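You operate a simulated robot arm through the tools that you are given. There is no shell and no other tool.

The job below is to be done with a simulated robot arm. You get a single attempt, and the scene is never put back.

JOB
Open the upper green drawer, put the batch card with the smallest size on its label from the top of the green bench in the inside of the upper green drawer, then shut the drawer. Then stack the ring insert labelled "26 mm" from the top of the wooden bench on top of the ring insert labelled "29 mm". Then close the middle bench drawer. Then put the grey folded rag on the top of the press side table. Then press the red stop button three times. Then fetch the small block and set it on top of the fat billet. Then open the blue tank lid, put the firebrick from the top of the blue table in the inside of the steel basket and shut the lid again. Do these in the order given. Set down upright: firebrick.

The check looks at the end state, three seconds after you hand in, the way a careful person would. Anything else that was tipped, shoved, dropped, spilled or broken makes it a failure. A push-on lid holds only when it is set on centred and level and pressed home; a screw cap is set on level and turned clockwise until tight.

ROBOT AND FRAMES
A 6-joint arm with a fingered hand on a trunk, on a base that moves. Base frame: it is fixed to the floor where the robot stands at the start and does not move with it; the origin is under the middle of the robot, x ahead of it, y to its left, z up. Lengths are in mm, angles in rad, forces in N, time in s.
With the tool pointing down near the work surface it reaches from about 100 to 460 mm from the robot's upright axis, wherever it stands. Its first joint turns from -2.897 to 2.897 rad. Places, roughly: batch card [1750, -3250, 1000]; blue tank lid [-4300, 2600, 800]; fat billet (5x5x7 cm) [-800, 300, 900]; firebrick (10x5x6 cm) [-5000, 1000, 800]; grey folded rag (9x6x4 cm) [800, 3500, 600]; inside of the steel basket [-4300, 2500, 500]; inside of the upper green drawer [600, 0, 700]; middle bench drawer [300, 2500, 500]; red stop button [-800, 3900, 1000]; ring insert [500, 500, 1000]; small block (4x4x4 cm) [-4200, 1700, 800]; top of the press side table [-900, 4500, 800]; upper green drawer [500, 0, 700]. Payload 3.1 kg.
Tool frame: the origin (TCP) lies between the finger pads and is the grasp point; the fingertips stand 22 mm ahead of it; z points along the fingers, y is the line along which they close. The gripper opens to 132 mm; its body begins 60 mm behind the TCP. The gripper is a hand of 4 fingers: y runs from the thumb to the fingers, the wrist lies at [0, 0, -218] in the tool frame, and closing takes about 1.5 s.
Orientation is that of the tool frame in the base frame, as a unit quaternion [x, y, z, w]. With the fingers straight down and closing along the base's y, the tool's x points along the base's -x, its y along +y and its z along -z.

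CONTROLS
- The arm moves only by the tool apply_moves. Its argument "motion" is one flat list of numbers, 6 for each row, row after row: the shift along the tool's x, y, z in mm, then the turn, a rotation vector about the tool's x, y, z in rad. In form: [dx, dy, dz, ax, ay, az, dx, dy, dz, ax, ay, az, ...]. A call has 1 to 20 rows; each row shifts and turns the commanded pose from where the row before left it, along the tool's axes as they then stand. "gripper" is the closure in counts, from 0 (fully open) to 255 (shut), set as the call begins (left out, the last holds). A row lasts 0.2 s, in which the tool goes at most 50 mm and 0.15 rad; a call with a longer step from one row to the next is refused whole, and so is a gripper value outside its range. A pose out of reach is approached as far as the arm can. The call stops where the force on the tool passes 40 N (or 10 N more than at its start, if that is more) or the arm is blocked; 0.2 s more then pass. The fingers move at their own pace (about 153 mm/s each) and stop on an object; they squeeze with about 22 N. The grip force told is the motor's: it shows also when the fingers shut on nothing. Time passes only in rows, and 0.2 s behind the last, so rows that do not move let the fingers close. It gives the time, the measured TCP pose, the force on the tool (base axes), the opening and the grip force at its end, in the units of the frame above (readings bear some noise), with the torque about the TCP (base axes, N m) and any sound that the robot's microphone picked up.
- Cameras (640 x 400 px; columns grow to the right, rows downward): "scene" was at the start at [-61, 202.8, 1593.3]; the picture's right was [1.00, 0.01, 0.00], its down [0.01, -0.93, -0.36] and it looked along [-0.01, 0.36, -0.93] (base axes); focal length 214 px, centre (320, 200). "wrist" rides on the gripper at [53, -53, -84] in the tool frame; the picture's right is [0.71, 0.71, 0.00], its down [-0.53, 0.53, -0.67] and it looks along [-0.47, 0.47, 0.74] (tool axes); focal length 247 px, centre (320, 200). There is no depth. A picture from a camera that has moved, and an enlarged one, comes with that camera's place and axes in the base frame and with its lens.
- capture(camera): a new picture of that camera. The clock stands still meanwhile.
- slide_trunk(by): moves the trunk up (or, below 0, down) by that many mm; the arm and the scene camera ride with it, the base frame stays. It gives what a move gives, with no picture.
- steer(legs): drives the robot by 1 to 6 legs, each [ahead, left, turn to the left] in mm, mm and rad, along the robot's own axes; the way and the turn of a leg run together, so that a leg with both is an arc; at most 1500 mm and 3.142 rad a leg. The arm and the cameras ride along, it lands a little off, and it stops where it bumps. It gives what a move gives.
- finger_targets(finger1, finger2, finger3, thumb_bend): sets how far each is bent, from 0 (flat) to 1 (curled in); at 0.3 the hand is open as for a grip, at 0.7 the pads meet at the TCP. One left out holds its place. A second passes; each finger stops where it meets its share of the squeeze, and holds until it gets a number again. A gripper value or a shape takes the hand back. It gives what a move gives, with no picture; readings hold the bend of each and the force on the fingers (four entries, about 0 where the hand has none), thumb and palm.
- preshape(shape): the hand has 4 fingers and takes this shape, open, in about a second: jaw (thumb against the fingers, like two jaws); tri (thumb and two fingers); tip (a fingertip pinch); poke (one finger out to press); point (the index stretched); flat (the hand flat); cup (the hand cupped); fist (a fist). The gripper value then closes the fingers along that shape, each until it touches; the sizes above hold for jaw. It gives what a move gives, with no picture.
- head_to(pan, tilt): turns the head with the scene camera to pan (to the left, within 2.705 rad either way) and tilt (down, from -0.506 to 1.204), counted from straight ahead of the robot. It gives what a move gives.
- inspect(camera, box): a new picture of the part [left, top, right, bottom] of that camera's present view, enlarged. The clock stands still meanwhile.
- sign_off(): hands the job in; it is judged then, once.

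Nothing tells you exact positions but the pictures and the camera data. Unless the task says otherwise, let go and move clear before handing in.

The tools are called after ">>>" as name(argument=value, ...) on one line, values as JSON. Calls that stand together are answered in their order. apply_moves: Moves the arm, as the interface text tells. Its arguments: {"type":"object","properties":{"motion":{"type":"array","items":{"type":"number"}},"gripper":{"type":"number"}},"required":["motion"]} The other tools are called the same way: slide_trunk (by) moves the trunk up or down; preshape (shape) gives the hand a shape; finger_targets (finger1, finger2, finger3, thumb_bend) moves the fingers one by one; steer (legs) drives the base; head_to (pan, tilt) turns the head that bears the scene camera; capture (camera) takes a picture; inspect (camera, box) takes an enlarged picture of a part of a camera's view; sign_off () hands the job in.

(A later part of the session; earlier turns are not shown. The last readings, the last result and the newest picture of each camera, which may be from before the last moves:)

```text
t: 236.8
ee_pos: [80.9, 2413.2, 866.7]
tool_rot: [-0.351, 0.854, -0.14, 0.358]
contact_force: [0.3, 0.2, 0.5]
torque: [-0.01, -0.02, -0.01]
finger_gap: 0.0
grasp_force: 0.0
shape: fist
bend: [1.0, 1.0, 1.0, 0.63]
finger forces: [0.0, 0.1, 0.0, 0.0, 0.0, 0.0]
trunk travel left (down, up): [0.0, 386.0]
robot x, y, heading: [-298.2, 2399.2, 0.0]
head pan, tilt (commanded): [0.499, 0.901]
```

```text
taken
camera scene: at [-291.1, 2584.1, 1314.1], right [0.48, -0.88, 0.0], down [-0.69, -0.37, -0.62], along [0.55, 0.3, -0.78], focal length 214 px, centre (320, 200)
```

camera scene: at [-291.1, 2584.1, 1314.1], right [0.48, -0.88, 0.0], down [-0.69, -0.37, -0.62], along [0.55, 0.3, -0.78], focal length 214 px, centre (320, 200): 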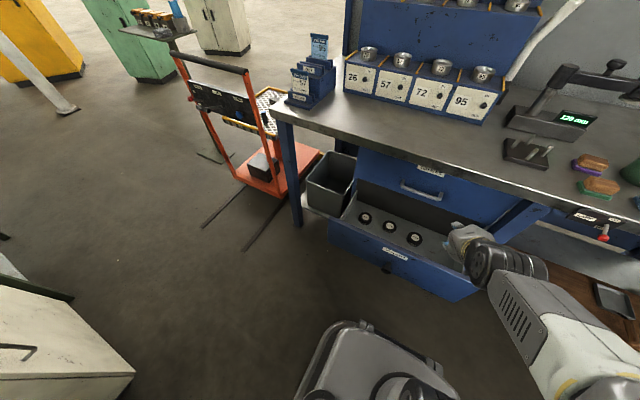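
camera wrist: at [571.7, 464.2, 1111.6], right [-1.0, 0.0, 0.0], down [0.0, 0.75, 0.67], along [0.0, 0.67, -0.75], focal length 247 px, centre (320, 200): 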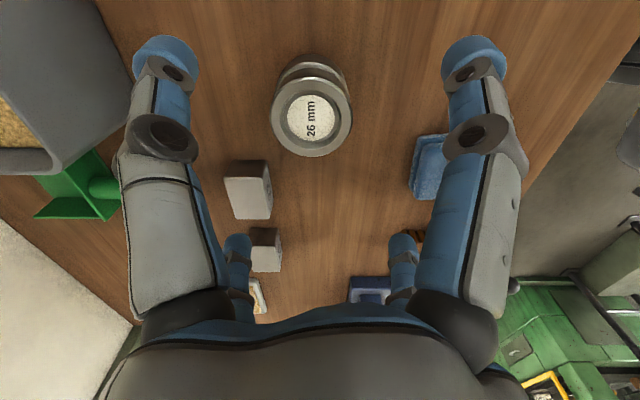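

>>> apply_moves(motion=[23.6, 22.4, 32.5, 0, 0, 0, 23.6, 22.4, 32.5, 0, 0, 0, 23.6, 22.4, 32.5, 0, 0, 0, 23.6, 22.4, 32.5, 0, 0, 0, 23.6, 22.4, 32.5, 0, 0, 0, 23.6, 22.4, 32.5, 0, 0, 0])

>>> capture(camera="scene")

>>> capture(camera="wrist")

```text
t: 238.2
ee_pos: [96.1, 2415.8, 604.8]
tool_rot: [-0.351, 0.854, -0.139, 0.359]
contact_force: [-0.4, 0.1, 0.2]
torque: [0.01, 0.0, -0.03]
finger_gap: 0.1
grasp_force: 0.0
shape: fist
bend: [1.0, 1.0, 1.0, 0.63]
finger forces: [0.0, 0.0, 0.0, 0.0, 0.0, 0.0]
out of reach, approached as far as the arm can: row 1, 2, 3
trunk travel left (down, up): [0.0, 386.0]
robot x, y, heading: [-296.6, 2400.6, -0.004]
head pan, tilt (commanded): [0.499, 0.901]
```

```text
taken
camera scene: at [-290.7, 2584.1, 1314.1], right [0.48, -0.88, 0.0], down [-0.69, -0.37, -0.62], along [0.55, 0.3, -0.78], focal length 214 px, centre (320, 200)
```

scene: 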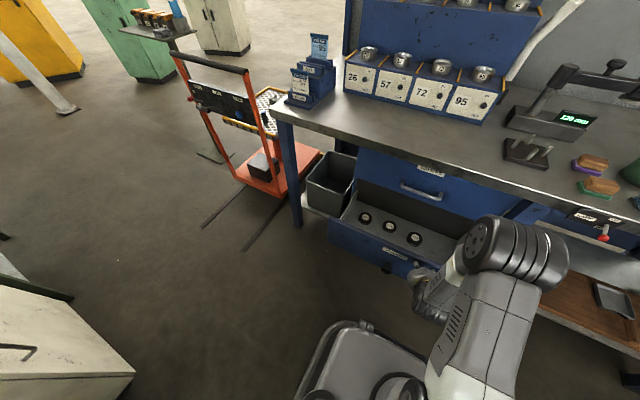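

```text
taken
camera wrist: at [35.7, 2339.1, 664.2], right [-0.7, 0.01, -0.71], down [-0.48, 0.74, 0.48], along [0.53, 0.68, -0.51], focal length 247 px, centre (320, 200)
```

wrist: 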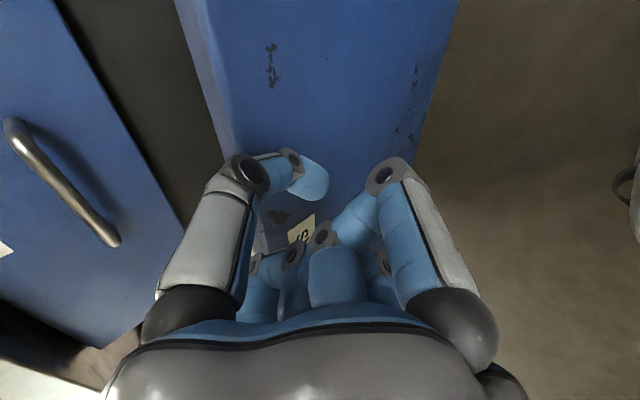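

>>> apply_moves(motion=[15.4, 14.6, 21.2, 0, 0, 0, 15.4, 14.6, 21.2, 0, 0, 0])

>>> steer(legs=[[120, 0, 0]])

>>> capture(camera="scene")

>>> capture(camera="wrist")

```text
t: 238.8
ee_pos: [96.2, 2415.2, 545.9]
tool_rot: [-0.351, 0.854, -0.139, 0.357]
contact_force: [0.0, 0.4, -0.5]
torque: [-0.05, 0.01, 0.02]
finger_gap: 0.0
grasp_force: 0.1
shape: fist
bend: [1.0, 1.0, 1.0, 0.63]
finger forces: [0.2, 0.0, 0.0, 0.0, 0.0, 0.0]
trunk travel left (down, up): [0.0, 386.0]
robot x, y, heading: [-299.2, 2401.9, -0.001]
head pan, tilt (commanded): [0.499, 0.901]
```

```text
t: 240.0
ee_pos: [216.5, 2415.7, 545.7]
tool_rot: [-0.351, 0.854, -0.14, 0.357]
contact_force: [0.0, 0.5, -0.3]
torque: [0.02, 0.0, -0.01]
finger_gap: 0.0
grasp_force: 0.0
shape: fist
bend: [1.0, 1.0, 1.0, 0.63]
finger forces: [0.0, 0.0, 0.0, 0.0, 0.1, 0.0]
trunk travel left (down, up): [0.0, 386.0]
robot x, y, heading: [-176.3, 2398.7, -0.0]
head pan, tilt (commanded): [0.499, 0.901]
```

```text
taken
camera scene: at [-170.9, 2583.9, 1314.1], right [0.48, -0.88, 0.0], down [-0.69, -0.37, -0.62], along [0.55, 0.3, -0.78], focal length 214 px, centre (320, 200)
```

scene: 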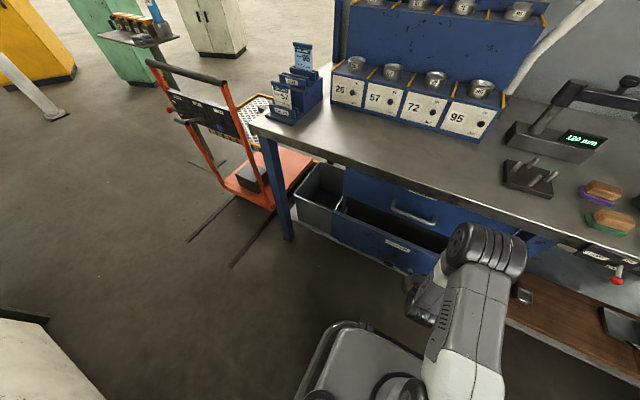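

```text
taken
camera wrist: at [156.2, 2339.1, 605.0], right [-0.71, 0.01, -0.71], down [-0.47, 0.74, 0.48], along [0.53, 0.68, -0.51], focal length 247 px, centre (320, 200)
```

wrist: 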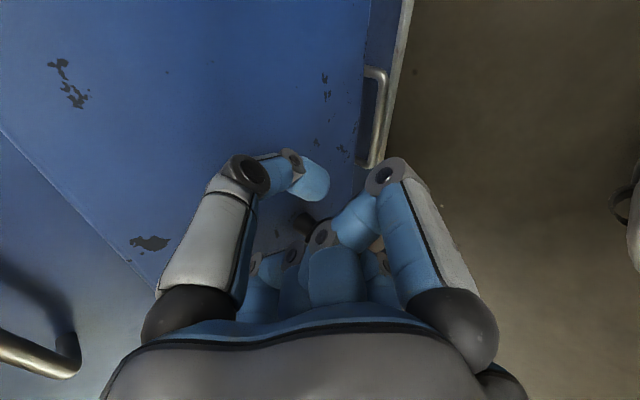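

The drawer slides. Continue pushing 85 mm with the base, then finish with the arm.

>>> steer(legs=[[85, 0, 0]])

>>> apply_moves(motion=[-4.1, -3.9, 5.6, 0, 0, 0, -4.1, -3.9, 5.6, 0, 0, 0, -4.1, -3.9, 5.6, 0, 0, 0, -4.1, -3.9, 5.6, 0, 0, 0, -4.1, -3.9, 5.6, 0, 0, 0, -4.1, -3.9, 5.6, 0, 0, 0])

>>> capture(camera="wrist")

>>> capture(camera="scene")

```text
t: 241.1
ee_pos: [302.3, 2415.6, 545.8]
tool_rot: [-0.351, 0.854, -0.14, 0.357]
contact_force: [-0.6, 0.2, -0.1]
torque: [-0.03, 0.02, 0.01]
finger_gap: 0.0
grasp_force: 0.0
shape: fist
bend: [1.0, 1.0, 1.0, 0.63]
finger forces: [0.0, 0.0, 0.0, 0.0, 0.0, 0.0]
trunk travel left (down, up): [0.0, 386.0]
robot x, y, heading: [-92.6, 2399.4, -0.002]
head pan, tilt (commanded): [0.499, 0.901]
```

```text
t: 242.5
ee_pos: [349.1, 2416.5, 546.8]
tool_rot: [-0.352, 0.853, -0.139, 0.359]
contact_force: [-0.1, -0.6, -0.2]
torque: [0.0, -0.02, -0.01]
finger_gap: 0.0
grasp_force: 0.1
shape: fist
bend: [1.0, 1.0, 1.0, 0.63]
finger forces: [0.0, 0.0, 0.1, 0.0, 0.1, 0.0]
trunk travel left (down, up): [0.0, 386.0]
robot x, y, heading: [-90.9, 2400.9, 0.001]
head pan, tilt (commanded): [0.499, 0.901]
```

```text
taken
camera wrist: at [290.5, 2339.9, 606.3], right [-0.7, 0.01, -0.71], down [-0.48, 0.73, 0.48], along [0.53, 0.68, -0.51], focal length 247 px, centre (320, 200)
```

wrist: 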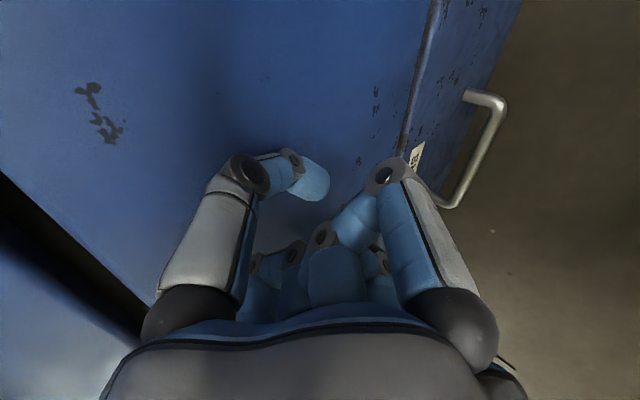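

```text
taken
camera scene: at [-85.3, 2583.8, 1314.1], right [0.48, -0.88, 0.0], down [-0.69, -0.37, -0.62], along [0.55, 0.3, -0.78], focal length 214 px, centre (320, 200)
```

scene: 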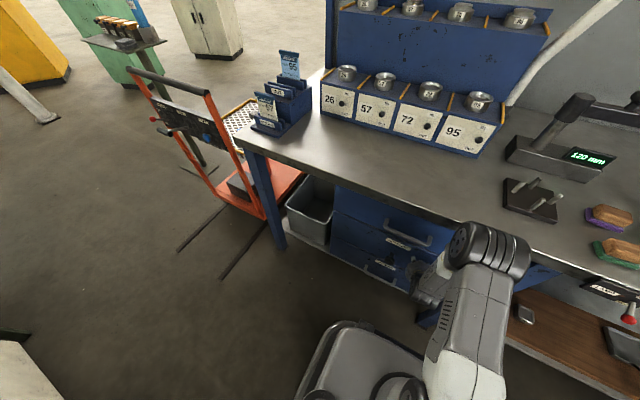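

Nearly shut, no stop felt yet. Continue pushing gently.

>>> apply_moves(motion=[-3.1, -2.9, 4.2, 0, 0, 0, -3.1, -2.9, 4.2, 0, 0, 0, -3.1, -2.9, 4.2, 0, 0, 0, -3.1, -2.9, 4.2, 0, 0, 0, -3.1, -2.9, 4.2, 0, 0, 0, -3.1, -2.9, 4.2, 0, 0, 0])

>>> inspect(camera="scene", box=[310, 170, 450, 300])

```text
t: 243.4
ee_pos: [362.3, 2416.5, 544.5]
tool_rot: [-0.351, 0.858, -0.137, 0.348]
contact_force: [-18.1, -2.0, 6.2]
torque: [-0.06, -0.22, -0.16]
finger_gap: 0.2
grasp_force: 0.1
shape: fist
bend: [1.0, 1.0, 1.0, 0.77]
finger forces: [0.0, 0.0, 0.0, 0.1, 17.8, 0.2]
trunk travel left (down, up): [0.0, 386.0]
robot x, y, heading: [-90.3, 2404.0, -0.001]
head pan, tilt (commanded): [0.499, 0.901]
stopped in row 4: the force on the tool passed its limit at 47 N (the readings are from after the stop); the commanded pose is now the measured one
```

```text
3.08 times, centred on (380, 235) of scene
camera zoom: at [-87.6, 2583.8, 1314.1], right [0.48, -0.88, 0.0], down [-0.69, -0.37, -0.62], along [0.55, 0.3, -0.78], focal length 660 px, centre (135, 92)
```

zoom: 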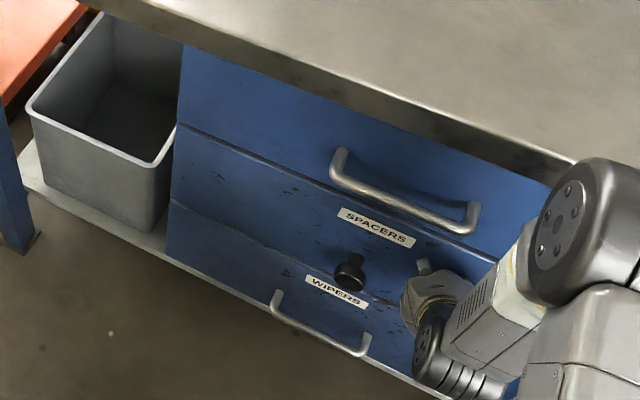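

The middle drawer is flush with its neighbours. I withdraw and look for the grey rag near (800, 3500).

>>> steer(legs=[[-220, 0, 0]])

>>> slide_trunk(by=320)

>>> apply_moves(motion=[0, 0, 0, -0.0903, 0.0951, 0, 0, 0, 0, -0.0903, 0.0951, 0, 0, 0, 0, -0.0903, 0.0951, 0, 0, 0, 0, -0.0903, 0.0951, 0, 0, 0, 0, -0.0903, 0.0951, 0, 0, 0, 0, -0.0903, 0.0951, 0])

>>> head_to(pan=0.9, tilt=0.6)

>>> capture(camera="scene")

```text
t: 245.1
ee_pos: [145.0, 2415.7, 545.1]
tool_rot: [-0.353, 0.856, -0.137, 0.351]
contact_force: [-0.4, 0.7, -0.4]
torque: [0.0, 0.01, -0.01]
finger_gap: 0.0
grasp_force: 0.1
shape: fist
bend: [1.0, 1.0, 1.0, 0.63]
finger forces: [0.0, 0.0, 0.1, 0.1, 0.0, 0.0]
trunk travel left (down, up): [0.0, 386.0]
robot x, y, heading: [-312.6, 2401.3, -0.001]
head pan, tilt (commanded): [0.499, 0.901]
```

```text
t: 248.2
ee_pos: [144.5, 2415.8, 863.8]
tool_rot: [-0.353, 0.857, -0.137, 0.351]
contact_force: [0.6, -0.3, -0.1]
torque: [0.0, -0.05, 0.01]
finger_gap: 0.0
grasp_force: 0.0
shape: fist
bend: [1.0, 1.0, 1.0, 0.63]
finger forces: [0.0, 0.0, 0.0, 0.0, 0.0, 0.1]
trunk travel left (down, up): [-320.0, 66.0]
robot x, y, heading: [-310.0, 2399.0, -0.002]
head pan, tilt (commanded): [0.499, 0.901]
```

```text
t: 249.6
ee_pos: [144.8, 2415.7, 863.7]
tool_rot: [-0.379, 0.925, 0.002, -0.007]
contact_force: [1.1, -0.7, -0.7]
torque: [0.05, 0.03, 0.03]
finger_gap: 0.1
grasp_force: 0.2
shape: fist
bend: [1.0, 1.0, 1.0, 0.63]
finger forces: [0.0, 0.0, 0.0, 0.0, 0.1, 0.0]
trunk travel left (down, up): [-320.0, 66.0]
robot x, y, heading: [-310.0, 2400.5, 0.003]
head pan, tilt (commanded): [0.499, 0.901]
```

```text
t: 250.5
ee_pos: [144.3, 2416.3, 863.6]
tool_rot: [-0.379, 0.925, 0.001, -0.006]
contact_force: [0.2, -0.7, -0.8]
torque: [-0.03, 0.0, 0.01]
finger_gap: 0.1
grasp_force: 0.0
shape: fist
bend: [1.0, 1.0, 1.0, 0.63]
finger forces: [0.1, 0.1, 0.1, 0.0, 0.0, 0.0]
trunk travel left (down, up): [-320.0, 66.0]
robot x, y, heading: [-314.2, 2399.0, -0.0]
head pan, tilt (commanded): [0.901, 0.6]
```

```text
taken
camera scene: at [-316.7, 2616.9, 1658.1], right [0.78, -0.62, 0.0], down [-0.35, -0.44, -0.82], along [0.51, 0.65, -0.57], focal length 214 px, centre (320, 200)
```

scene: 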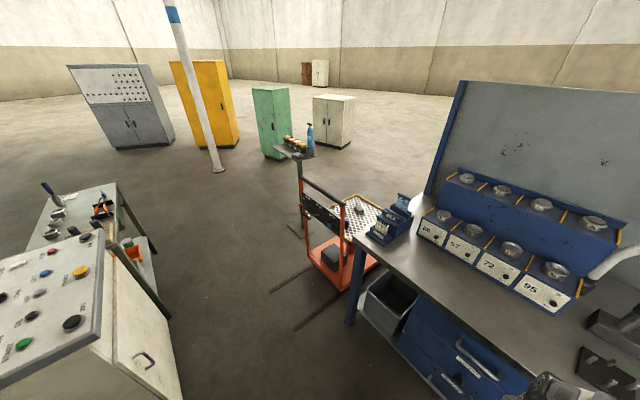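

>>> inspect(camera="scene", box=[270, 110, 410, 320])

>>> inspect(camera="scene", box=[0, 160, 200, 400])

```text
1.90 times, centred on (340, 215) of scene
camera zoom: at [-316.7, 2616.9, 1658.1], right [0.78, -0.62, 0.0], down [-0.35, -0.44, -0.82], along [0.51, 0.65, -0.57], focal length 408 px, centre (282, 171)
```

zoom: 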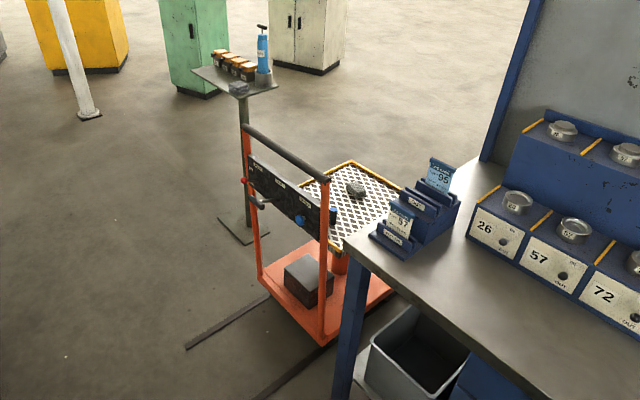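

```text
1.67 times, centred on (100, 280) of scene
camera zoom: at [-316.7, 2616.9, 1658.1], right [0.78, -0.62, 0.0], down [-0.35, -0.44, -0.82], along [0.51, 0.65, -0.57], focal length 358 px, centre (687, 67)
```

zoom: 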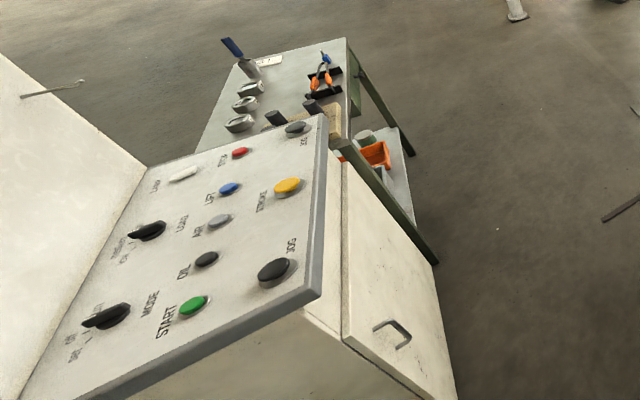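

The grey rag lies on the perforated tray of the orange cart at about (800, 3520, 600). The cart's handle faces the aisle, so I'll go around to its far side. First fold the arm to the travel pose.

>>> preshape(shape="jaw")

>>> apply_moves(motion=[0, 0, -46, 0, 0, 0, 0, 0, -46, 0, 0, 0, 0, 0, -46, 0, 0, 0, 0, 0, -46, 0, 0, 0, 0, 0, -46, 0, 0, 0, 0, 0, -46, 0, 0, 0, 0, 0, -40, 0, 0, 0, 29.9, 29.5, 0, 0, 0, 0, 29.9, 29.5, 0, 0, 0, 0, 29.9, 29.5, 0, 0, 0, 0, 29.9, 29.5, 0, 0, 0, 0, 29.9, 29.5, 0, 0, 0, 0])

>>> steer(legs=[[0, 900, 0]])

>>> head_to(pan=0.8, tilt=0.7)

>>> capture(camera="scene")

```text
t: 251.4
ee_pos: [144.6, 2417.0, 863.1]
tool_rot: [-0.38, 0.925, 0.002, -0.005]
contact_force: [0.1, 0.1, -0.6]
torque: [-0.01, 0.0, -0.05]
finger_gap: 103.6
grasp_force: 0.0
shape: jaw
bend: [1.0, 0.3, 1.0, 0.3]
finger forces: [0.2, 0.0, 0.0, 0.1, 0.0, 0.0]
trunk travel left (down, up): [-320.0, 66.0]
robot x, y, heading: [-316.0, 2400.8, 0.003]
head pan, tilt (commanded): [0.901, 0.6]
```

```text
t: 254.0
ee_pos: [-61.8, 2417.3, 1180.6]
tool_rot: [-0.38, 0.925, 0.001, -0.005]
contact_force: [0.0, 0.0, -0.9]
torque: [0.01, -0.05, -0.04]
finger_gap: 104.0
grasp_force: 0.0
shape: jaw
bend: [1.0, 0.3, 1.0, 0.3]
finger forces: [0.1, 0.0, 0.0, 0.0, 0.0, 0.0]
trunk travel left (down, up): [-320.0, 66.0]
robot x, y, heading: [-311.6, 2401.2, 0.0]
head pan, tilt (commanded): [0.901, 0.6]
```

```text
t: 258.8
ee_pos: [-55.8, 3317.4, 1179.2]
tool_rot: [-0.376, 0.927, 0.001, -0.007]
contact_force: [-0.2, -1.2, -0.3]
torque: [-0.01, -0.01, 0.0]
finger_gap: 103.9
grasp_force: 0.0
shape: jaw
bend: [1.0, 0.3, 1.0, 0.3]
finger forces: [0.0, 0.0, 0.1, 0.1, 0.0, 0.0]
trunk travel left (down, up): [-320.0, 66.0]
robot x, y, heading: [-311.2, 3301.5, -0.013]
head pan, tilt (commanded): [0.901, 0.6]
```

```text
t: 259.4
ee_pos: [-55.8, 3316.3, 1180.1]
tool_rot: [-0.376, 0.926, 0.002, -0.006]
contact_force: [-0.3, -0.4, -0.2]
torque: [0.03, 0.03, -0.02]
finger_gap: 103.9
grasp_force: 0.1
shape: jaw
bend: [1.0, 0.3, 1.0, 0.3]
finger forces: [0.0, 0.0, 0.1, 0.1, 0.0, 0.1]
trunk travel left (down, up): [-320.0, 66.0]
robot x, y, heading: [-309.7, 3303.3, -0.006]
head pan, tilt (commanded): [0.799, 0.7]
```

```text
taken
camera scene: at [-307.3, 3510.3, 1649.6], right [0.71, -0.7, 0.0], down [-0.45, -0.46, -0.77], along [0.54, 0.54, -0.64], focal length 214 px, centre (320, 200)
```

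scene: 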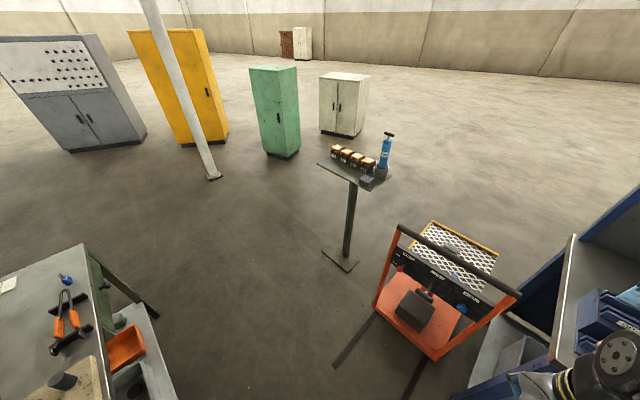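

>>> inspect(camera="scene", box=[310, 120, 530, 370])

```text
1.60 times, centred on (420, 245) of scene
camera zoom: at [-307.3, 3510.3, 1649.6], right [0.71, -0.7, 0.0], down [-0.45, -0.46, -0.77], along [0.54, 0.54, -0.64], focal length 343 px, centre (160, 128)
```

zoom: 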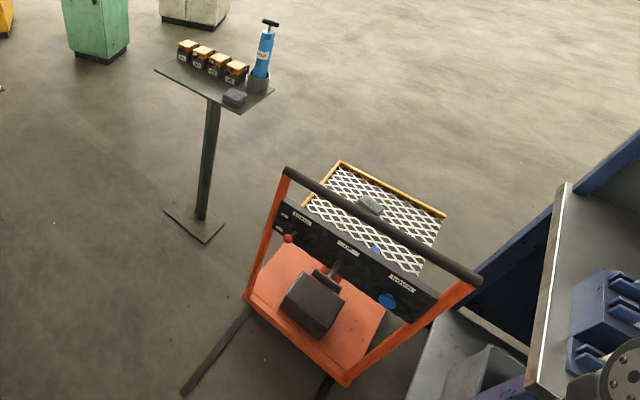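

Rag triangulated at (810, 3527, ~597). I take the route around the pole stand to reach the cart from its far (+x) side.

>>> steer(legs=[[30, 700, 0], [180, 700, 0], [1100, 0, 0], [250, -350, 0]])

>>> head_to(pan=-1.8, tilt=0.8)

>>> capture(camera="scene")

```text
t: 274.4
ee_pos: [1518.1, 4359.9, 1180.9]
tool_rot: [-0.373, 0.928, 0.001, -0.007]
contact_force: [0.7, -0.6, 0.4]
torque: [0.02, -0.01, 0.02]
finger_gap: 103.9
grasp_force: 0.1
shape: jaw
bend: [1.0, 0.3, 1.0, 0.3]
finger forces: [0.0, 0.1, 0.1, 0.0, 0.0, 0.0]
trunk travel left (down, up): [-320.0, 66.0]
robot x, y, heading: [1264.2, 4344.7, -0.02]
head pan, tilt (commanded): [0.799, 0.7]
```

```text
t: 276.7
ee_pos: [1518.2, 4360.4, 1181.4]
tool_rot: [-0.373, 0.928, 0.001, -0.007]
contact_force: [0.5, 0.3, 0.7]
torque: [0.02, -0.03, 0.04]
finger_gap: 104.0
grasp_force: 0.0
shape: jaw
bend: [1.0, 0.3, 1.0, 0.3]
finger forces: [0.0, 0.1, 0.0, 0.0, 0.0, 0.1]
trunk travel left (down, up): [-320.0, 66.0]
robot x, y, heading: [1265.4, 4346.9, -0.011]
head pan, tilt (commanded): [-1.799, 0.799]
```

```text
taken
camera scene: at [1188.1, 4416.8, 1641.3], right [-0.97, 0.24, 0.0], down [0.17, 0.7, -0.7], along [-0.17, -0.68, -0.72], focal length 214 px, centre (320, 200)
```

scene: 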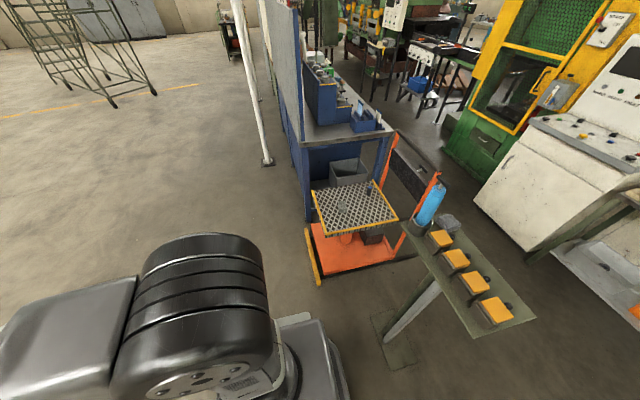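

The cart is visible from behind. I turn to face −x and slide along to y≈3530.

>>> steer(legs=[[40, 0, 0], [0, 0, 3.14], [0, 815, 0]])

>>> head_to(pan=0.0, tilt=0.9)

>>> capture(camera="scene")

>>> capture(camera="wrist")

```text
t: 287.7
ee_pos: [1072.0, 3798.8, 1182.2]
tool_rot: [0.942, 0.335, 0.008, 0.0]
contact_force: [0.6, 0.3, 0.2]
torque: [0.03, 0.0, 0.02]
finger_gap: 103.8
grasp_force: 0.0
shape: jaw
bend: [1.0, 0.3, 1.0, 0.3]
finger forces: [0.0, 0.1, 0.1, 0.1, 0.0, 0.0]
trunk travel left (down, up): [-320.0, 66.0]
robot x, y, heading: [1321.9, 3794.7, 3.04]
head pan, tilt (commanded): [-1.799, 0.799]
stopped in leg 3: the robot was blocked; the commanded pose is now the measured one
```

```text
t: 289.5
ee_pos: [1071.4, 3803.0, 1180.6]
tool_rot: [0.942, 0.335, 0.006, 0.002]
contact_force: [-0.9, -0.6, 0.8]
torque: [0.0, -0.03, 0.0]
finger_gap: 103.9
grasp_force: 0.0
shape: jaw
bend: [1.0, 0.3, 1.0, 0.3]
finger forces: [0.0, 0.0, 0.0, 0.0, 0.0, 0.0]
trunk travel left (down, up): [-320.0, 66.0]
robot x, y, heading: [1324.2, 3794.8, 3.041]
head pan, tilt (commanded): [0.0, 0.901]
```

```text
taken
camera scene: at [1293.3, 3648.1, 1633.4], right [0.1, 1.0, 0.0], down [0.78, -0.08, -0.62], along [-0.62, 0.06, -0.78], focal length 214 px, centre (320, 200)
```

scene: 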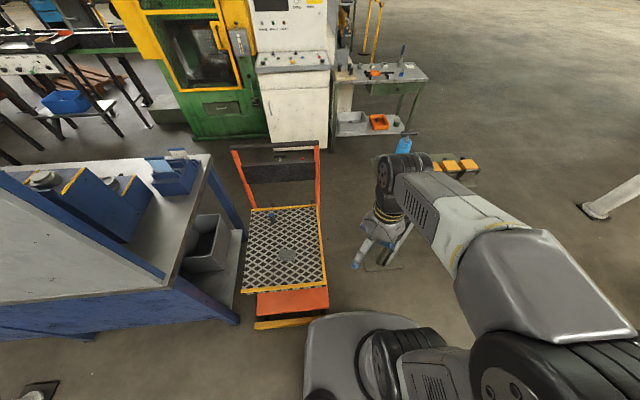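

```text
taken
camera wrist: at [1077.2, 3877.4, 1266.0], right [0.99, -0.1, 0.01], down [-0.09, -0.74, 0.67], along [-0.06, -0.66, -0.75], focal length 247 px, centre (320, 200)
```

wrist: 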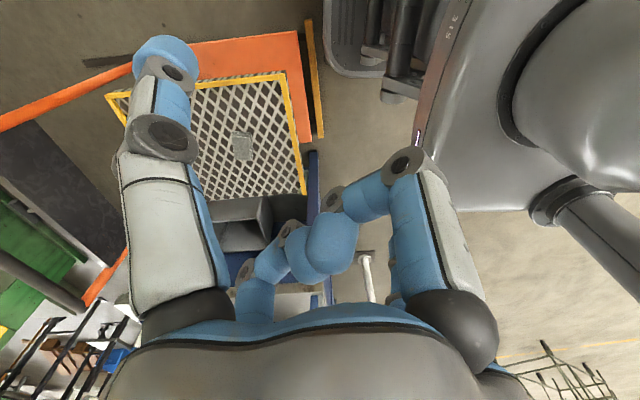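

I touched the cart's low toe plate. The rag is still at (815, 3526). I back off a little, straighten the heading and slide along clear of the plate.

>>> steer(legs=[[-30, 0, 0], [0, 0, 0.1], [0, 268, 0]])

>>> capture(camera="scene")

```text
t: 292.4
ee_pos: [1101.5, 3503.8, 1180.7]
tool_rot: [0.924, 0.383, 0.007, 0.0]
contact_force: [0.7, 0.4, -0.4]
torque: [0.01, -0.02, -0.01]
finger_gap: 104.0
grasp_force: 0.0
shape: jaw
bend: [1.0, 0.3, 1.0, 0.3]
finger forces: [0.0, 0.1, 0.0, 0.1, 0.1, 0.0]
trunk travel left (down, up): [-320.0, 66.0]
robot x, y, heading: [1351.4, 3522.6, -3.136]
head pan, tilt (commanded): [0.0, 0.901]
```

```text
taken
camera scene: at [1339.2, 3373.0, 1633.3], right [-0.01, 1.0, 0.0], down [0.78, 0.0, -0.62], along [-0.62, 0.0, -0.78], focal length 214 px, centre (320, 200)
```

scene: 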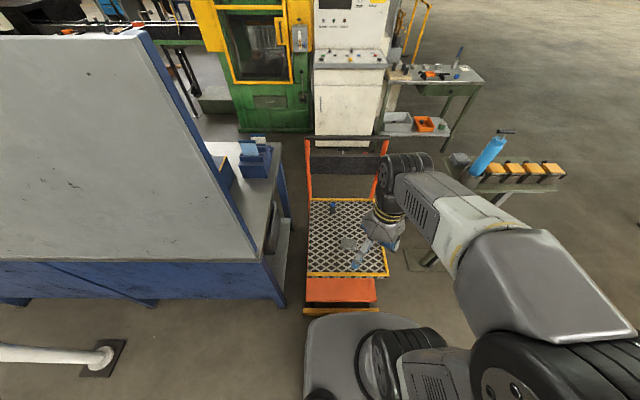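

>>> steer(legs=[[40, 0, 0]])

>>> finger_targets(finger1=0.3, finger2=0.3, finger3=0.3, thumb_bend=0.3)

>>> capture(camera="wrist")

```text
t: 293.4
ee_pos: [1071.3, 3504.7, 1180.3]
tool_rot: [0.924, 0.383, 0.008, 0.002]
contact_force: [-0.2, 0.1, -0.2]
torque: [-0.01, 0.0, -0.02]
finger_gap: 104.0
grasp_force: 0.0
shape: jaw
bend: [1.0, 0.3, 1.0, 0.3]
finger forces: [0.0, 0.1, 0.0, 0.1, 0.1, 0.0]
trunk travel left (down, up): [-320.0, 66.0]
robot x, y, heading: [1325.3, 3520.5, -3.134]
head pan, tilt (commanded): [0.0, 0.901]
stopped in leg 1: the robot was blocked; the commanded pose is now the measured one
```

```text
t: 294.4
ee_pos: [1072.5, 3504.4, 1181.7]
tool_rot: [0.924, 0.382, 0.007, 0.001]
contact_force: [0.1, 0.5, -0.2]
torque: [0.03, -0.02, 0.01]
finger_gap: 76.5
grasp_force: 0.1
shape: fingers
bend: [1.0, 0.3, 1.0, 0.3]
finger forces: [0.0, 0.1, 0.1, 0.1, 0.0, 0.1]
trunk travel left (down, up): [-320.0, 66.0]
robot x, y, heading: [1324.5, 3525.0, -3.136]
head pan, tilt (commanded): [0.0, 0.901]
```

```text
taken
camera wrist: at [1072.2, 3579.9, 1265.9], right [1.0, 0.0, 0.01], down [-0.01, -0.75, 0.67], along [0.01, -0.67, -0.75], focal length 247 px, centre (320, 200)
```

wrist: 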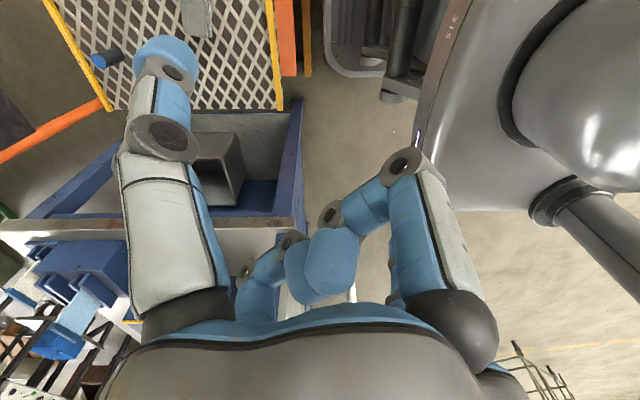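

Fingers 1 and 3 are stuck curled together. I try freeing them one at a time.

>>> preshape(shape="fist")

>>> finger_targets(finger1=0.3)

>>> finger_targets(finger3=0.3)

>>> capture(camera="wrist")

```text
t: 295.3
ee_pos: [1073.5, 3504.7, 1179.8]
tool_rot: [0.924, 0.383, 0.007, 0.001]
contact_force: [0.8, 0.1, -0.2]
torque: [-0.01, 0.04, -0.01]
finger_gap: 0.0
grasp_force: 0.1
shape: fist
bend: [1.0, 1.0, 1.0, 0.63]
finger forces: [0.0, 0.0, 0.0, 0.0, 0.0, 0.0]
trunk travel left (down, up): [-320.0, 66.0]
robot x, y, heading: [1328.4, 3523.5, -3.139]
head pan, tilt (commanded): [0.0, 0.901]
```

```text
t: 296.3
ee_pos: [1074.4, 3505.3, 1180.9]
tool_rot: [0.924, 0.383, 0.008, 0.001]
contact_force: [0.0, 0.1, 0.1]
torque: [0.0, 0.0, 0.0]
finger_gap: 24.0
grasp_force: 0.1
shape: fingers
bend: [0.86, 1.0, 1.0, 0.63]
finger forces: [0.0, 0.1, 0.1, 0.0, 0.0, 0.0]
trunk travel left (down, up): [-320.0, 66.0]
robot x, y, heading: [1327.6, 3521.9, -3.137]
head pan, tilt (commanded): [0.0, 0.901]
```

```text
t: 297.3
ee_pos: [1074.2, 3503.9, 1180.1]
tool_rot: [0.924, 0.383, 0.007, 0.002]
contact_force: [-0.4, -0.2, 0.5]
torque: [0.03, 0.01, -0.04]
finger_gap: 58.1
grasp_force: 0.1
shape: fingers
bend: [0.3, 1.0, 1.0, 0.63]
finger forces: [0.0, 0.0, 0.1, 0.0, 0.0, 0.0]
trunk travel left (down, up): [-320.0, 66.0]
robot x, y, heading: [1323.5, 3521.4, -3.136]
head pan, tilt (commanded): [0.0, 0.901]
```

```text
taken
camera wrist: at [1072.3, 3580.0, 1265.9], right [1.0, 0.0, 0.01], down [-0.01, -0.75, 0.67], along [0.01, -0.67, -0.75], focal length 247 px, centre (320, 200)
```

wrist: 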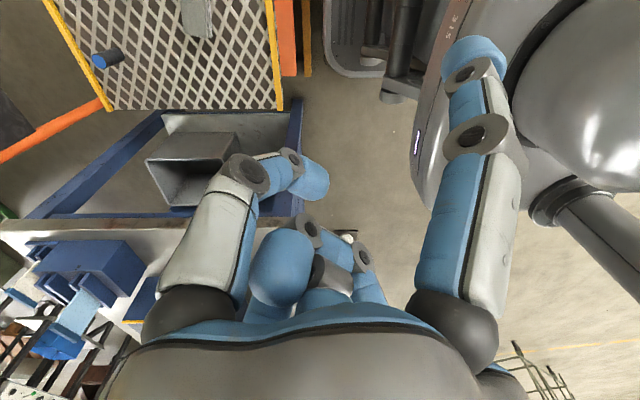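

Finger 1 is free now. Freeing finger 3, then 2 and the thumb.

>>> finger_targets(finger3=0.3)

>>> finger_targets(finger2=0.3, thumb_bend=0.3)

>>> preshape(shape="jaw")

```text
t: 298.3
ee_pos: [1073.8, 3504.2, 1181.2]
tool_rot: [0.924, 0.383, 0.007, 0.001]
contact_force: [0.1, -0.7, 0.6]
torque: [-0.03, -0.03, 0.03]
finger_gap: 58.2
grasp_force: 0.0
shape: fingers
bend: [0.3, 1.0, 1.0, 0.63]
finger forces: [0.0, 0.0, 0.0, 0.1, 0.1, 0.0]
trunk travel left (down, up): [-320.0, 66.0]
robot x, y, heading: [1323.3, 3518.8, -3.136]
head pan, tilt (commanded): [0.0, 0.901]
```

```text
t: 299.3
ee_pos: [1074.3, 3504.5, 1181.1]
tool_rot: [0.924, 0.383, 0.008, 0.001]
contact_force: [0.4, -0.5, 0.4]
torque: [-0.03, 0.01, -0.02]
finger_gap: 87.4
grasp_force: 0.2
shape: fingers
bend: [0.3, 0.3, 0.3, 0.3]
finger forces: [0.0, 0.0, 0.1, 0.0, 0.0, 0.0]
trunk travel left (down, up): [-320.0, 66.0]
robot x, y, heading: [1324.3, 3522.1, -3.136]
head pan, tilt (commanded): [0.0, 0.901]
```

```text
t: 300.2
ee_pos: [1074.0, 3503.8, 1181.3]
tool_rot: [0.924, 0.382, 0.008, 0.001]
contact_force: [-0.3, -0.1, -0.4]
torque: [0.02, 0.01, -0.02]
finger_gap: 131.8
grasp_force: 0.1
shape: jaw
bend: [0.3, 0.3, 0.3, 0.3]
finger forces: [0.0, 0.0, 0.0, 0.0, 0.0, 0.0]
trunk travel left (down, up): [-320.0, 66.0]
robot x, y, heading: [1330.9, 3521.3, -3.134]
head pan, tilt (commanded): [0.0, 0.901]
```

All fingers open again. Moving the hand over the rag.

>>> apply_moves(motion=[-26.8, -32.2, 0, 0.008, -0.014, 0, -26.8, -32.2, 0, 0, 0, 0, -26.8, -32.2, 0, 0, 0, 0, -26.8, -32.2, 0, 0, 0, 0, -26.8, -32.2, 0, 0, 0, 0, -26.8, -32.2, 0, 0, 0, 0])

>>> capture(camera="wrist")

```text
t: 301.6
ee_pos: [821.5, 3527.2, 1179.3]
tool_rot: [0.924, 0.383, 0.001, 0.001]
contact_force: [-1.3, 0.0, -0.4]
torque: [-0.02, 0.0, 0.02]
finger_gap: 132.1
grasp_force: 0.0
shape: jaw
bend: [0.3, 0.3, 0.3, 0.3]
finger forces: [0.0, 0.0, 0.0, 0.1, 0.0, 0.0]
trunk travel left (down, up): [-320.0, 66.0]
robot x, y, heading: [1326.2, 3519.2, -3.133]
head pan, tilt (commanded): [0.0, 0.901]
```

```text
taken
camera wrist: at [820.9, 3603.8, 1264.4], right [1.0, 0.0, 0.0], down [0.0, -0.74, 0.67], along [0.0, -0.67, -0.74], focal length 247 px, centre (320, 200)
```

wrist: 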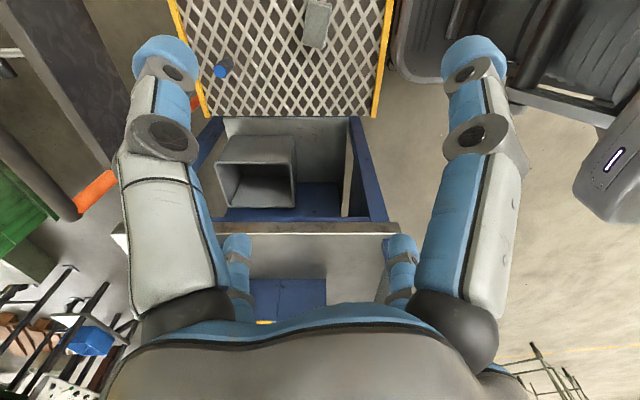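

>>> slide_trunk(by=-320)

>>> apply_moves(motion=[0, 0, 40, 0, 0, 0, 0, 0, 40, 0, 0, 0])

>>> capture(camera="wrist")

>>> capture(camera="scene")

```text
t: 304.7
ee_pos: [822.7, 3526.7, 860.0]
tool_rot: [0.924, 0.382, -0.001, 0.0]
contact_force: [0.5, -0.4, 0.1]
torque: [-0.03, 0.01, -0.02]
finger_gap: 131.9
grasp_force: 0.1
shape: jaw
bend: [0.3, 0.3, 0.3, 0.3]
finger forces: [0.0, 0.0, 0.0, 0.0, 0.0, 0.0]
trunk travel left (down, up): [0.0, 386.0]
robot x, y, heading: [1327.6, 3519.6, -3.139]
head pan, tilt (commanded): [0.0, 0.901]
```

```text
t: 305.3
ee_pos: [823.4, 3526.4, 782.3]
tool_rot: [0.924, 0.382, -0.001, 0.0]
contact_force: [-0.2, 0.7, 0.6]
torque: [0.01, -0.01, 0.04]
finger_gap: 131.8
grasp_force: 0.2
shape: jaw
bend: [0.3, 0.3, 0.3, 0.3]
finger forces: [0.0, 0.0, 0.0, 0.0, 0.0, 0.0]
trunk travel left (down, up): [0.0, 386.0]
robot x, y, heading: [1326.9, 3519.6, -3.132]
head pan, tilt (commanded): [0.0, 0.901]
```

```text
taken
camera wrist: at [822.4, 3603.1, 866.6], right [1.0, 0.0, 0.0], down [0.0, -0.74, 0.67], along [0.0, -0.67, -0.74], focal length 247 px, centre (320, 200)
```

wrist: 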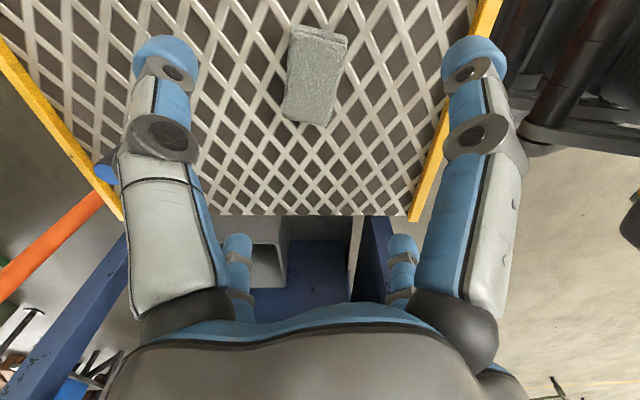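

```text
taken
camera scene: at [1310.5, 3373.9, 1314.1], right [-0.01, 1.0, 0.0], down [0.78, 0.0, -0.62], along [-0.62, 0.0, -0.78], focal length 214 px, centre (320, 200)
```

scene: 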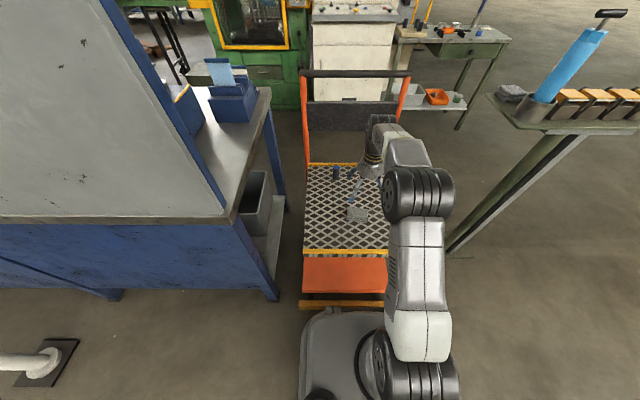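

The rag top is at about z=596, centre (816, 3529), long axis turned ~12° from y. I turn the hand so that opposite fingers meet its faces squarely.

>>> apply_moves(motion=[0, 0, 0, 0, 0, 0.143, 0, 0, 0, 0, 0, 0.143, 0, 0, 0, 0, 0, 0.143, 0, 0, 0, 0, 0, 0.143, 0, 0, 0, 0, 0, 0.143, 0, 0, 0, 0, 0, 0.143, 0, 0, 0, 0, 0, 0.143])

>>> capture(camera="wrist")

```text
t: 306.9
ee_pos: [822.7, 3527.6, 781.5]
tool_rot: [0.994, -0.109, -0.001, 0.0]
contact_force: [1.3, 0.0, 1.1]
torque: [-0.03, 0.03, -0.03]
finger_gap: 132.2
grasp_force: 0.1
shape: jaw
bend: [0.3, 0.3, 0.3, 0.3]
finger forces: [0.0, 0.1, 0.0, 0.0, 0.0, 0.1]
trunk travel left (down, up): [0.0, 386.0]
robot x, y, heading: [1327.4, 3522.5, -3.136]
head pan, tilt (commanded): [0.0, 0.901]
```

```text
taken
camera wrist: at [886.5, 3568.5, 866.2], right [0.54, -0.84, 0.0], down [-0.63, -0.4, 0.67], along [-0.57, -0.36, -0.74], focal length 247 px, centre (320, 200)
```

wrist: 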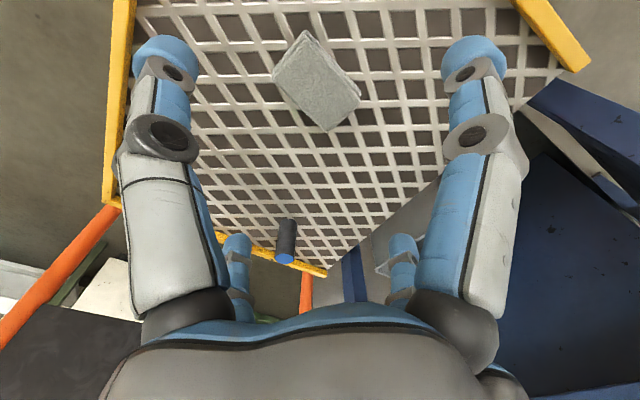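

The rag is right under the hand and squared. Descending.

>>> apply_moves(motion=[0, 0, 40, 0, 0, 0, 0, 0, 40, 0, 0, 0, 0, 0, 40, 0, 0, 0, 0, 0, 30, 0, 0, 0])

>>> capture(camera="wrist")

```text
t: 307.9
ee_pos: [821.8, 3527.2, 630.0]
tool_rot: [0.994, -0.107, -0.001, 0.0]
contact_force: [0.4, -0.6, -1.8]
torque: [0.0, -0.01, 0.01]
finger_gap: 132.2
grasp_force: 0.0
shape: jaw
bend: [0.3, 0.3, 0.3, 0.3]
finger forces: [0.0, 0.0, 0.0, 0.0, 0.0, 0.0]
trunk travel left (down, up): [0.0, 386.0]
robot x, y, heading: [1325.1, 3517.6, -3.138]
head pan, tilt (commanded): [0.0, 0.901]
```

```text
taken
camera wrist: at [885.8, 3568.7, 715.5], right [0.54, -0.84, 0.0], down [-0.62, -0.4, 0.67], along [-0.56, -0.36, -0.74], focal length 247 px, centre (320, 200)
```

wrist: 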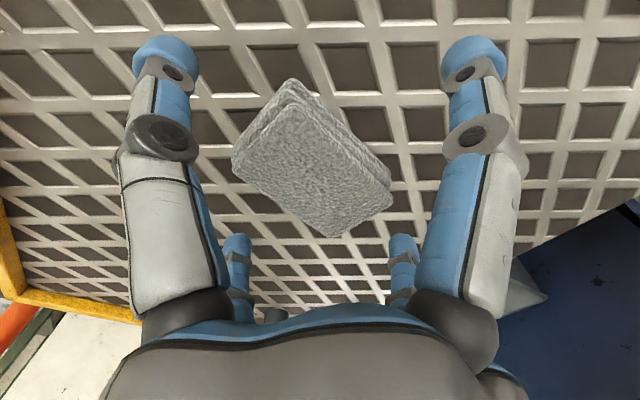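

>>> apply_moves(motion=[-1.8, -1.8, 15, 0, 0, 0, 0, 0, 11, 0, 0, 0])

>>> finger_targets(finger1=0.62, finger2=0.62, finger3=0.62, thumb_bend=0.62)

>>> capture(camera="wrist")

```text
t: 308.5
ee_pos: [822.3, 3531.7, 605.5]
tool_rot: [0.994, -0.107, -0.002, 0.0]
contact_force: [0.3, -0.5, 0.0]
torque: [-0.01, 0.0, -0.01]
finger_gap: 132.0
grasp_force: 0.1
shape: jaw
bend: [0.3, 0.3, 0.3, 0.3]
finger forces: [0.1, 0.0, 0.0, 0.0, 0.0, 0.1]
trunk travel left (down, up): [0.0, 386.0]
robot x, y, heading: [1327.8, 3520.3, -3.138]
head pan, tilt (commanded): [0.0, 0.901]
```

```text
t: 309.5
ee_pos: [821.2, 3531.2, 609.2]
tool_rot: [0.994, -0.107, -0.006, 0.0]
contact_force: [-1.6, 0.5, 40.0]
torque: [0.32, -0.62, 0.1]
finger_gap: 43.7
grasp_force: 31.8
shape: fingers
bend: [0.47, 0.42, 0.51, 0.51]
finger forces: [21.1, 9.5, 12.0, 0.0, 20.6, 0.0]
trunk travel left (down, up): [0.0, 386.0]
robot x, y, heading: [1325.5, 3526.0, -3.134]
head pan, tilt (commanded): [0.0, 0.901]
```

```text
taken
camera wrist: at [885.4, 3571.8, 692.8], right [0.54, -0.84, -0.01], down [-0.62, -0.4, 0.67], along [-0.57, -0.36, -0.74], focal length 247 px, centre (320, 200)
```

wrist: 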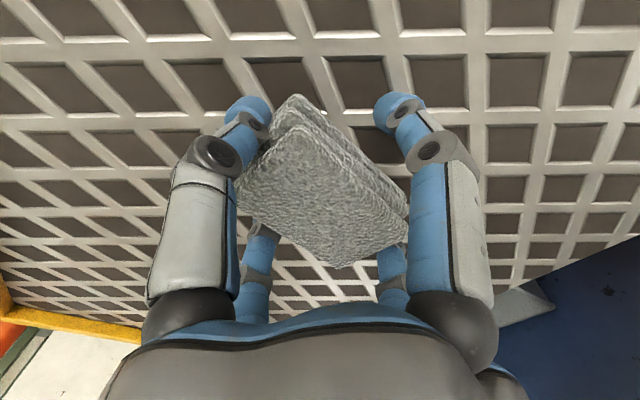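

The fingertips press on the tray; I open a bit, raise 9 mm and close again.

>>> finger_targets(finger1=0.35, finger2=0.35, finger3=0.35, thumb_bend=0.35)

>>> apply_moves(motion=[0, 0, -9, 0, 0, 0])

>>> finger_targets(finger1=0.62, finger2=0.62, finger3=0.62, thumb_bend=0.62)

>>> capture(camera="wrist")

```text
t: 310.5
ee_pos: [822.9, 3531.5, 603.9]
tool_rot: [0.994, -0.108, -0.001, 0.0]
contact_force: [0.6, -0.5, 0.5]
torque: [-0.01, -0.03, -0.02]
finger_gap: 76.7
grasp_force: 0.1
shape: fingers
bend: [0.35, 0.35, 0.35, 0.35]
finger forces: [0.1, 0.0, 0.0, 0.0, 0.0, 0.0]
trunk travel left (down, up): [0.0, 386.0]
robot x, y, heading: [1324.1, 3522.2, -3.137]
head pan, tilt (commanded): [0.0, 0.901]
```

```text
t: 310.9
ee_pos: [820.8, 3530.5, 614.0]
tool_rot: [0.994, -0.106, -0.001, 0.001]
contact_force: [-0.8, 0.1, -0.4]
torque: [0.0, -0.05, 0.01]
finger_gap: 76.8
grasp_force: 0.1
shape: fingers
bend: [0.35, 0.35, 0.35, 0.35]
finger forces: [0.0, 0.0, 0.1, 0.0, 0.0, 0.1]
trunk travel left (down, up): [0.0, 386.0]
robot x, y, heading: [1325.0, 3526.1, -3.139]
head pan, tilt (commanded): [0.0, 0.901]
```

```text
t: 311.9
ee_pos: [821.1, 3529.2, 614.3]
tool_rot: [0.994, -0.107, -0.002, 0.0]
contact_force: [0.2, 0.6, 1.5]
torque: [0.0, 0.04, -0.02]
finger_gap: 34.8
grasp_force: 16.7
shape: fingers
bend: [0.57, 0.43, 0.52, 0.5]
finger forces: [3.3, 8.3, 6.3, 0.1, 15.0, 0.0]
trunk travel left (down, up): [0.0, 386.0]
robot x, y, heading: [1324.2, 3521.2, -3.137]
head pan, tilt (commanded): [0.0, 0.901]
```

```text
taken
camera wrist: at [884.7, 3571.5, 699.4], right [0.54, -0.84, 0.0], down [-0.62, -0.4, 0.67], along [-0.56, -0.36, -0.74], focal length 247 px, centre (320, 200)
```

wrist: 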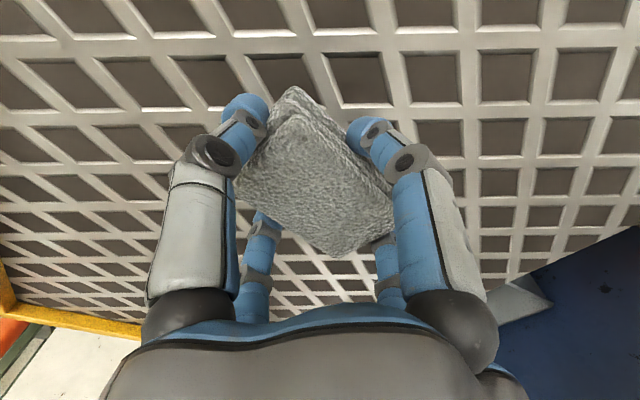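

Gripped. Lifting the rag.

>>> apply_moves(motion=[0, 0, -8, 0, 0, 0, 0, 0, -10, 0, 0, 0, 0, 0, -15, 0, 0, 0, 0, 0, -30, 0, 0, 0, 0, 0, -40, 0, 0, 0])

>>> capture(camera="wrist")

```text
t: 313.1
ee_pos: [821.6, 3529.7, 719.8]
tool_rot: [0.994, -0.107, -0.001, -0.001]
contact_force: [0.7, -0.4, -0.3]
torque: [-0.01, -0.01, -0.03]
finger_gap: 34.0
grasp_force: 16.6
shape: fingers
bend: [0.57, 0.43, 0.52, 0.51]
finger forces: [3.3, 8.6, 6.3, 0.0, 14.6, 0.0]
trunk travel left (down, up): [0.0, 386.0]
robot x, y, heading: [1326.0, 3520.9, -3.141]
head pan, tilt (commanded): [0.0, 0.901]
```

```text
taken
camera wrist: at [884.8, 3571.8, 803.5], right [0.54, -0.84, 0.0], down [-0.62, -0.4, 0.67], along [-0.56, -0.36, -0.74], focal length 247 px, centre (320, 200)
```

wrist: 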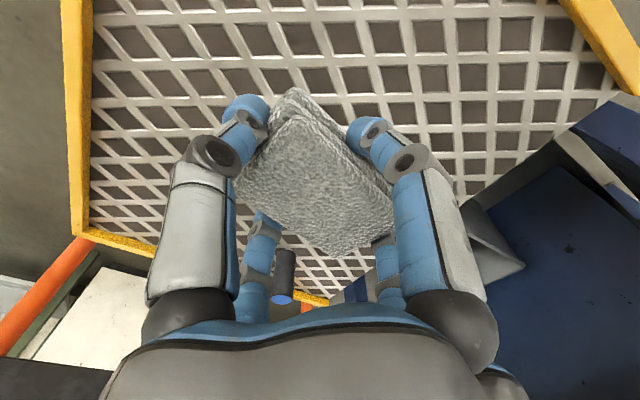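

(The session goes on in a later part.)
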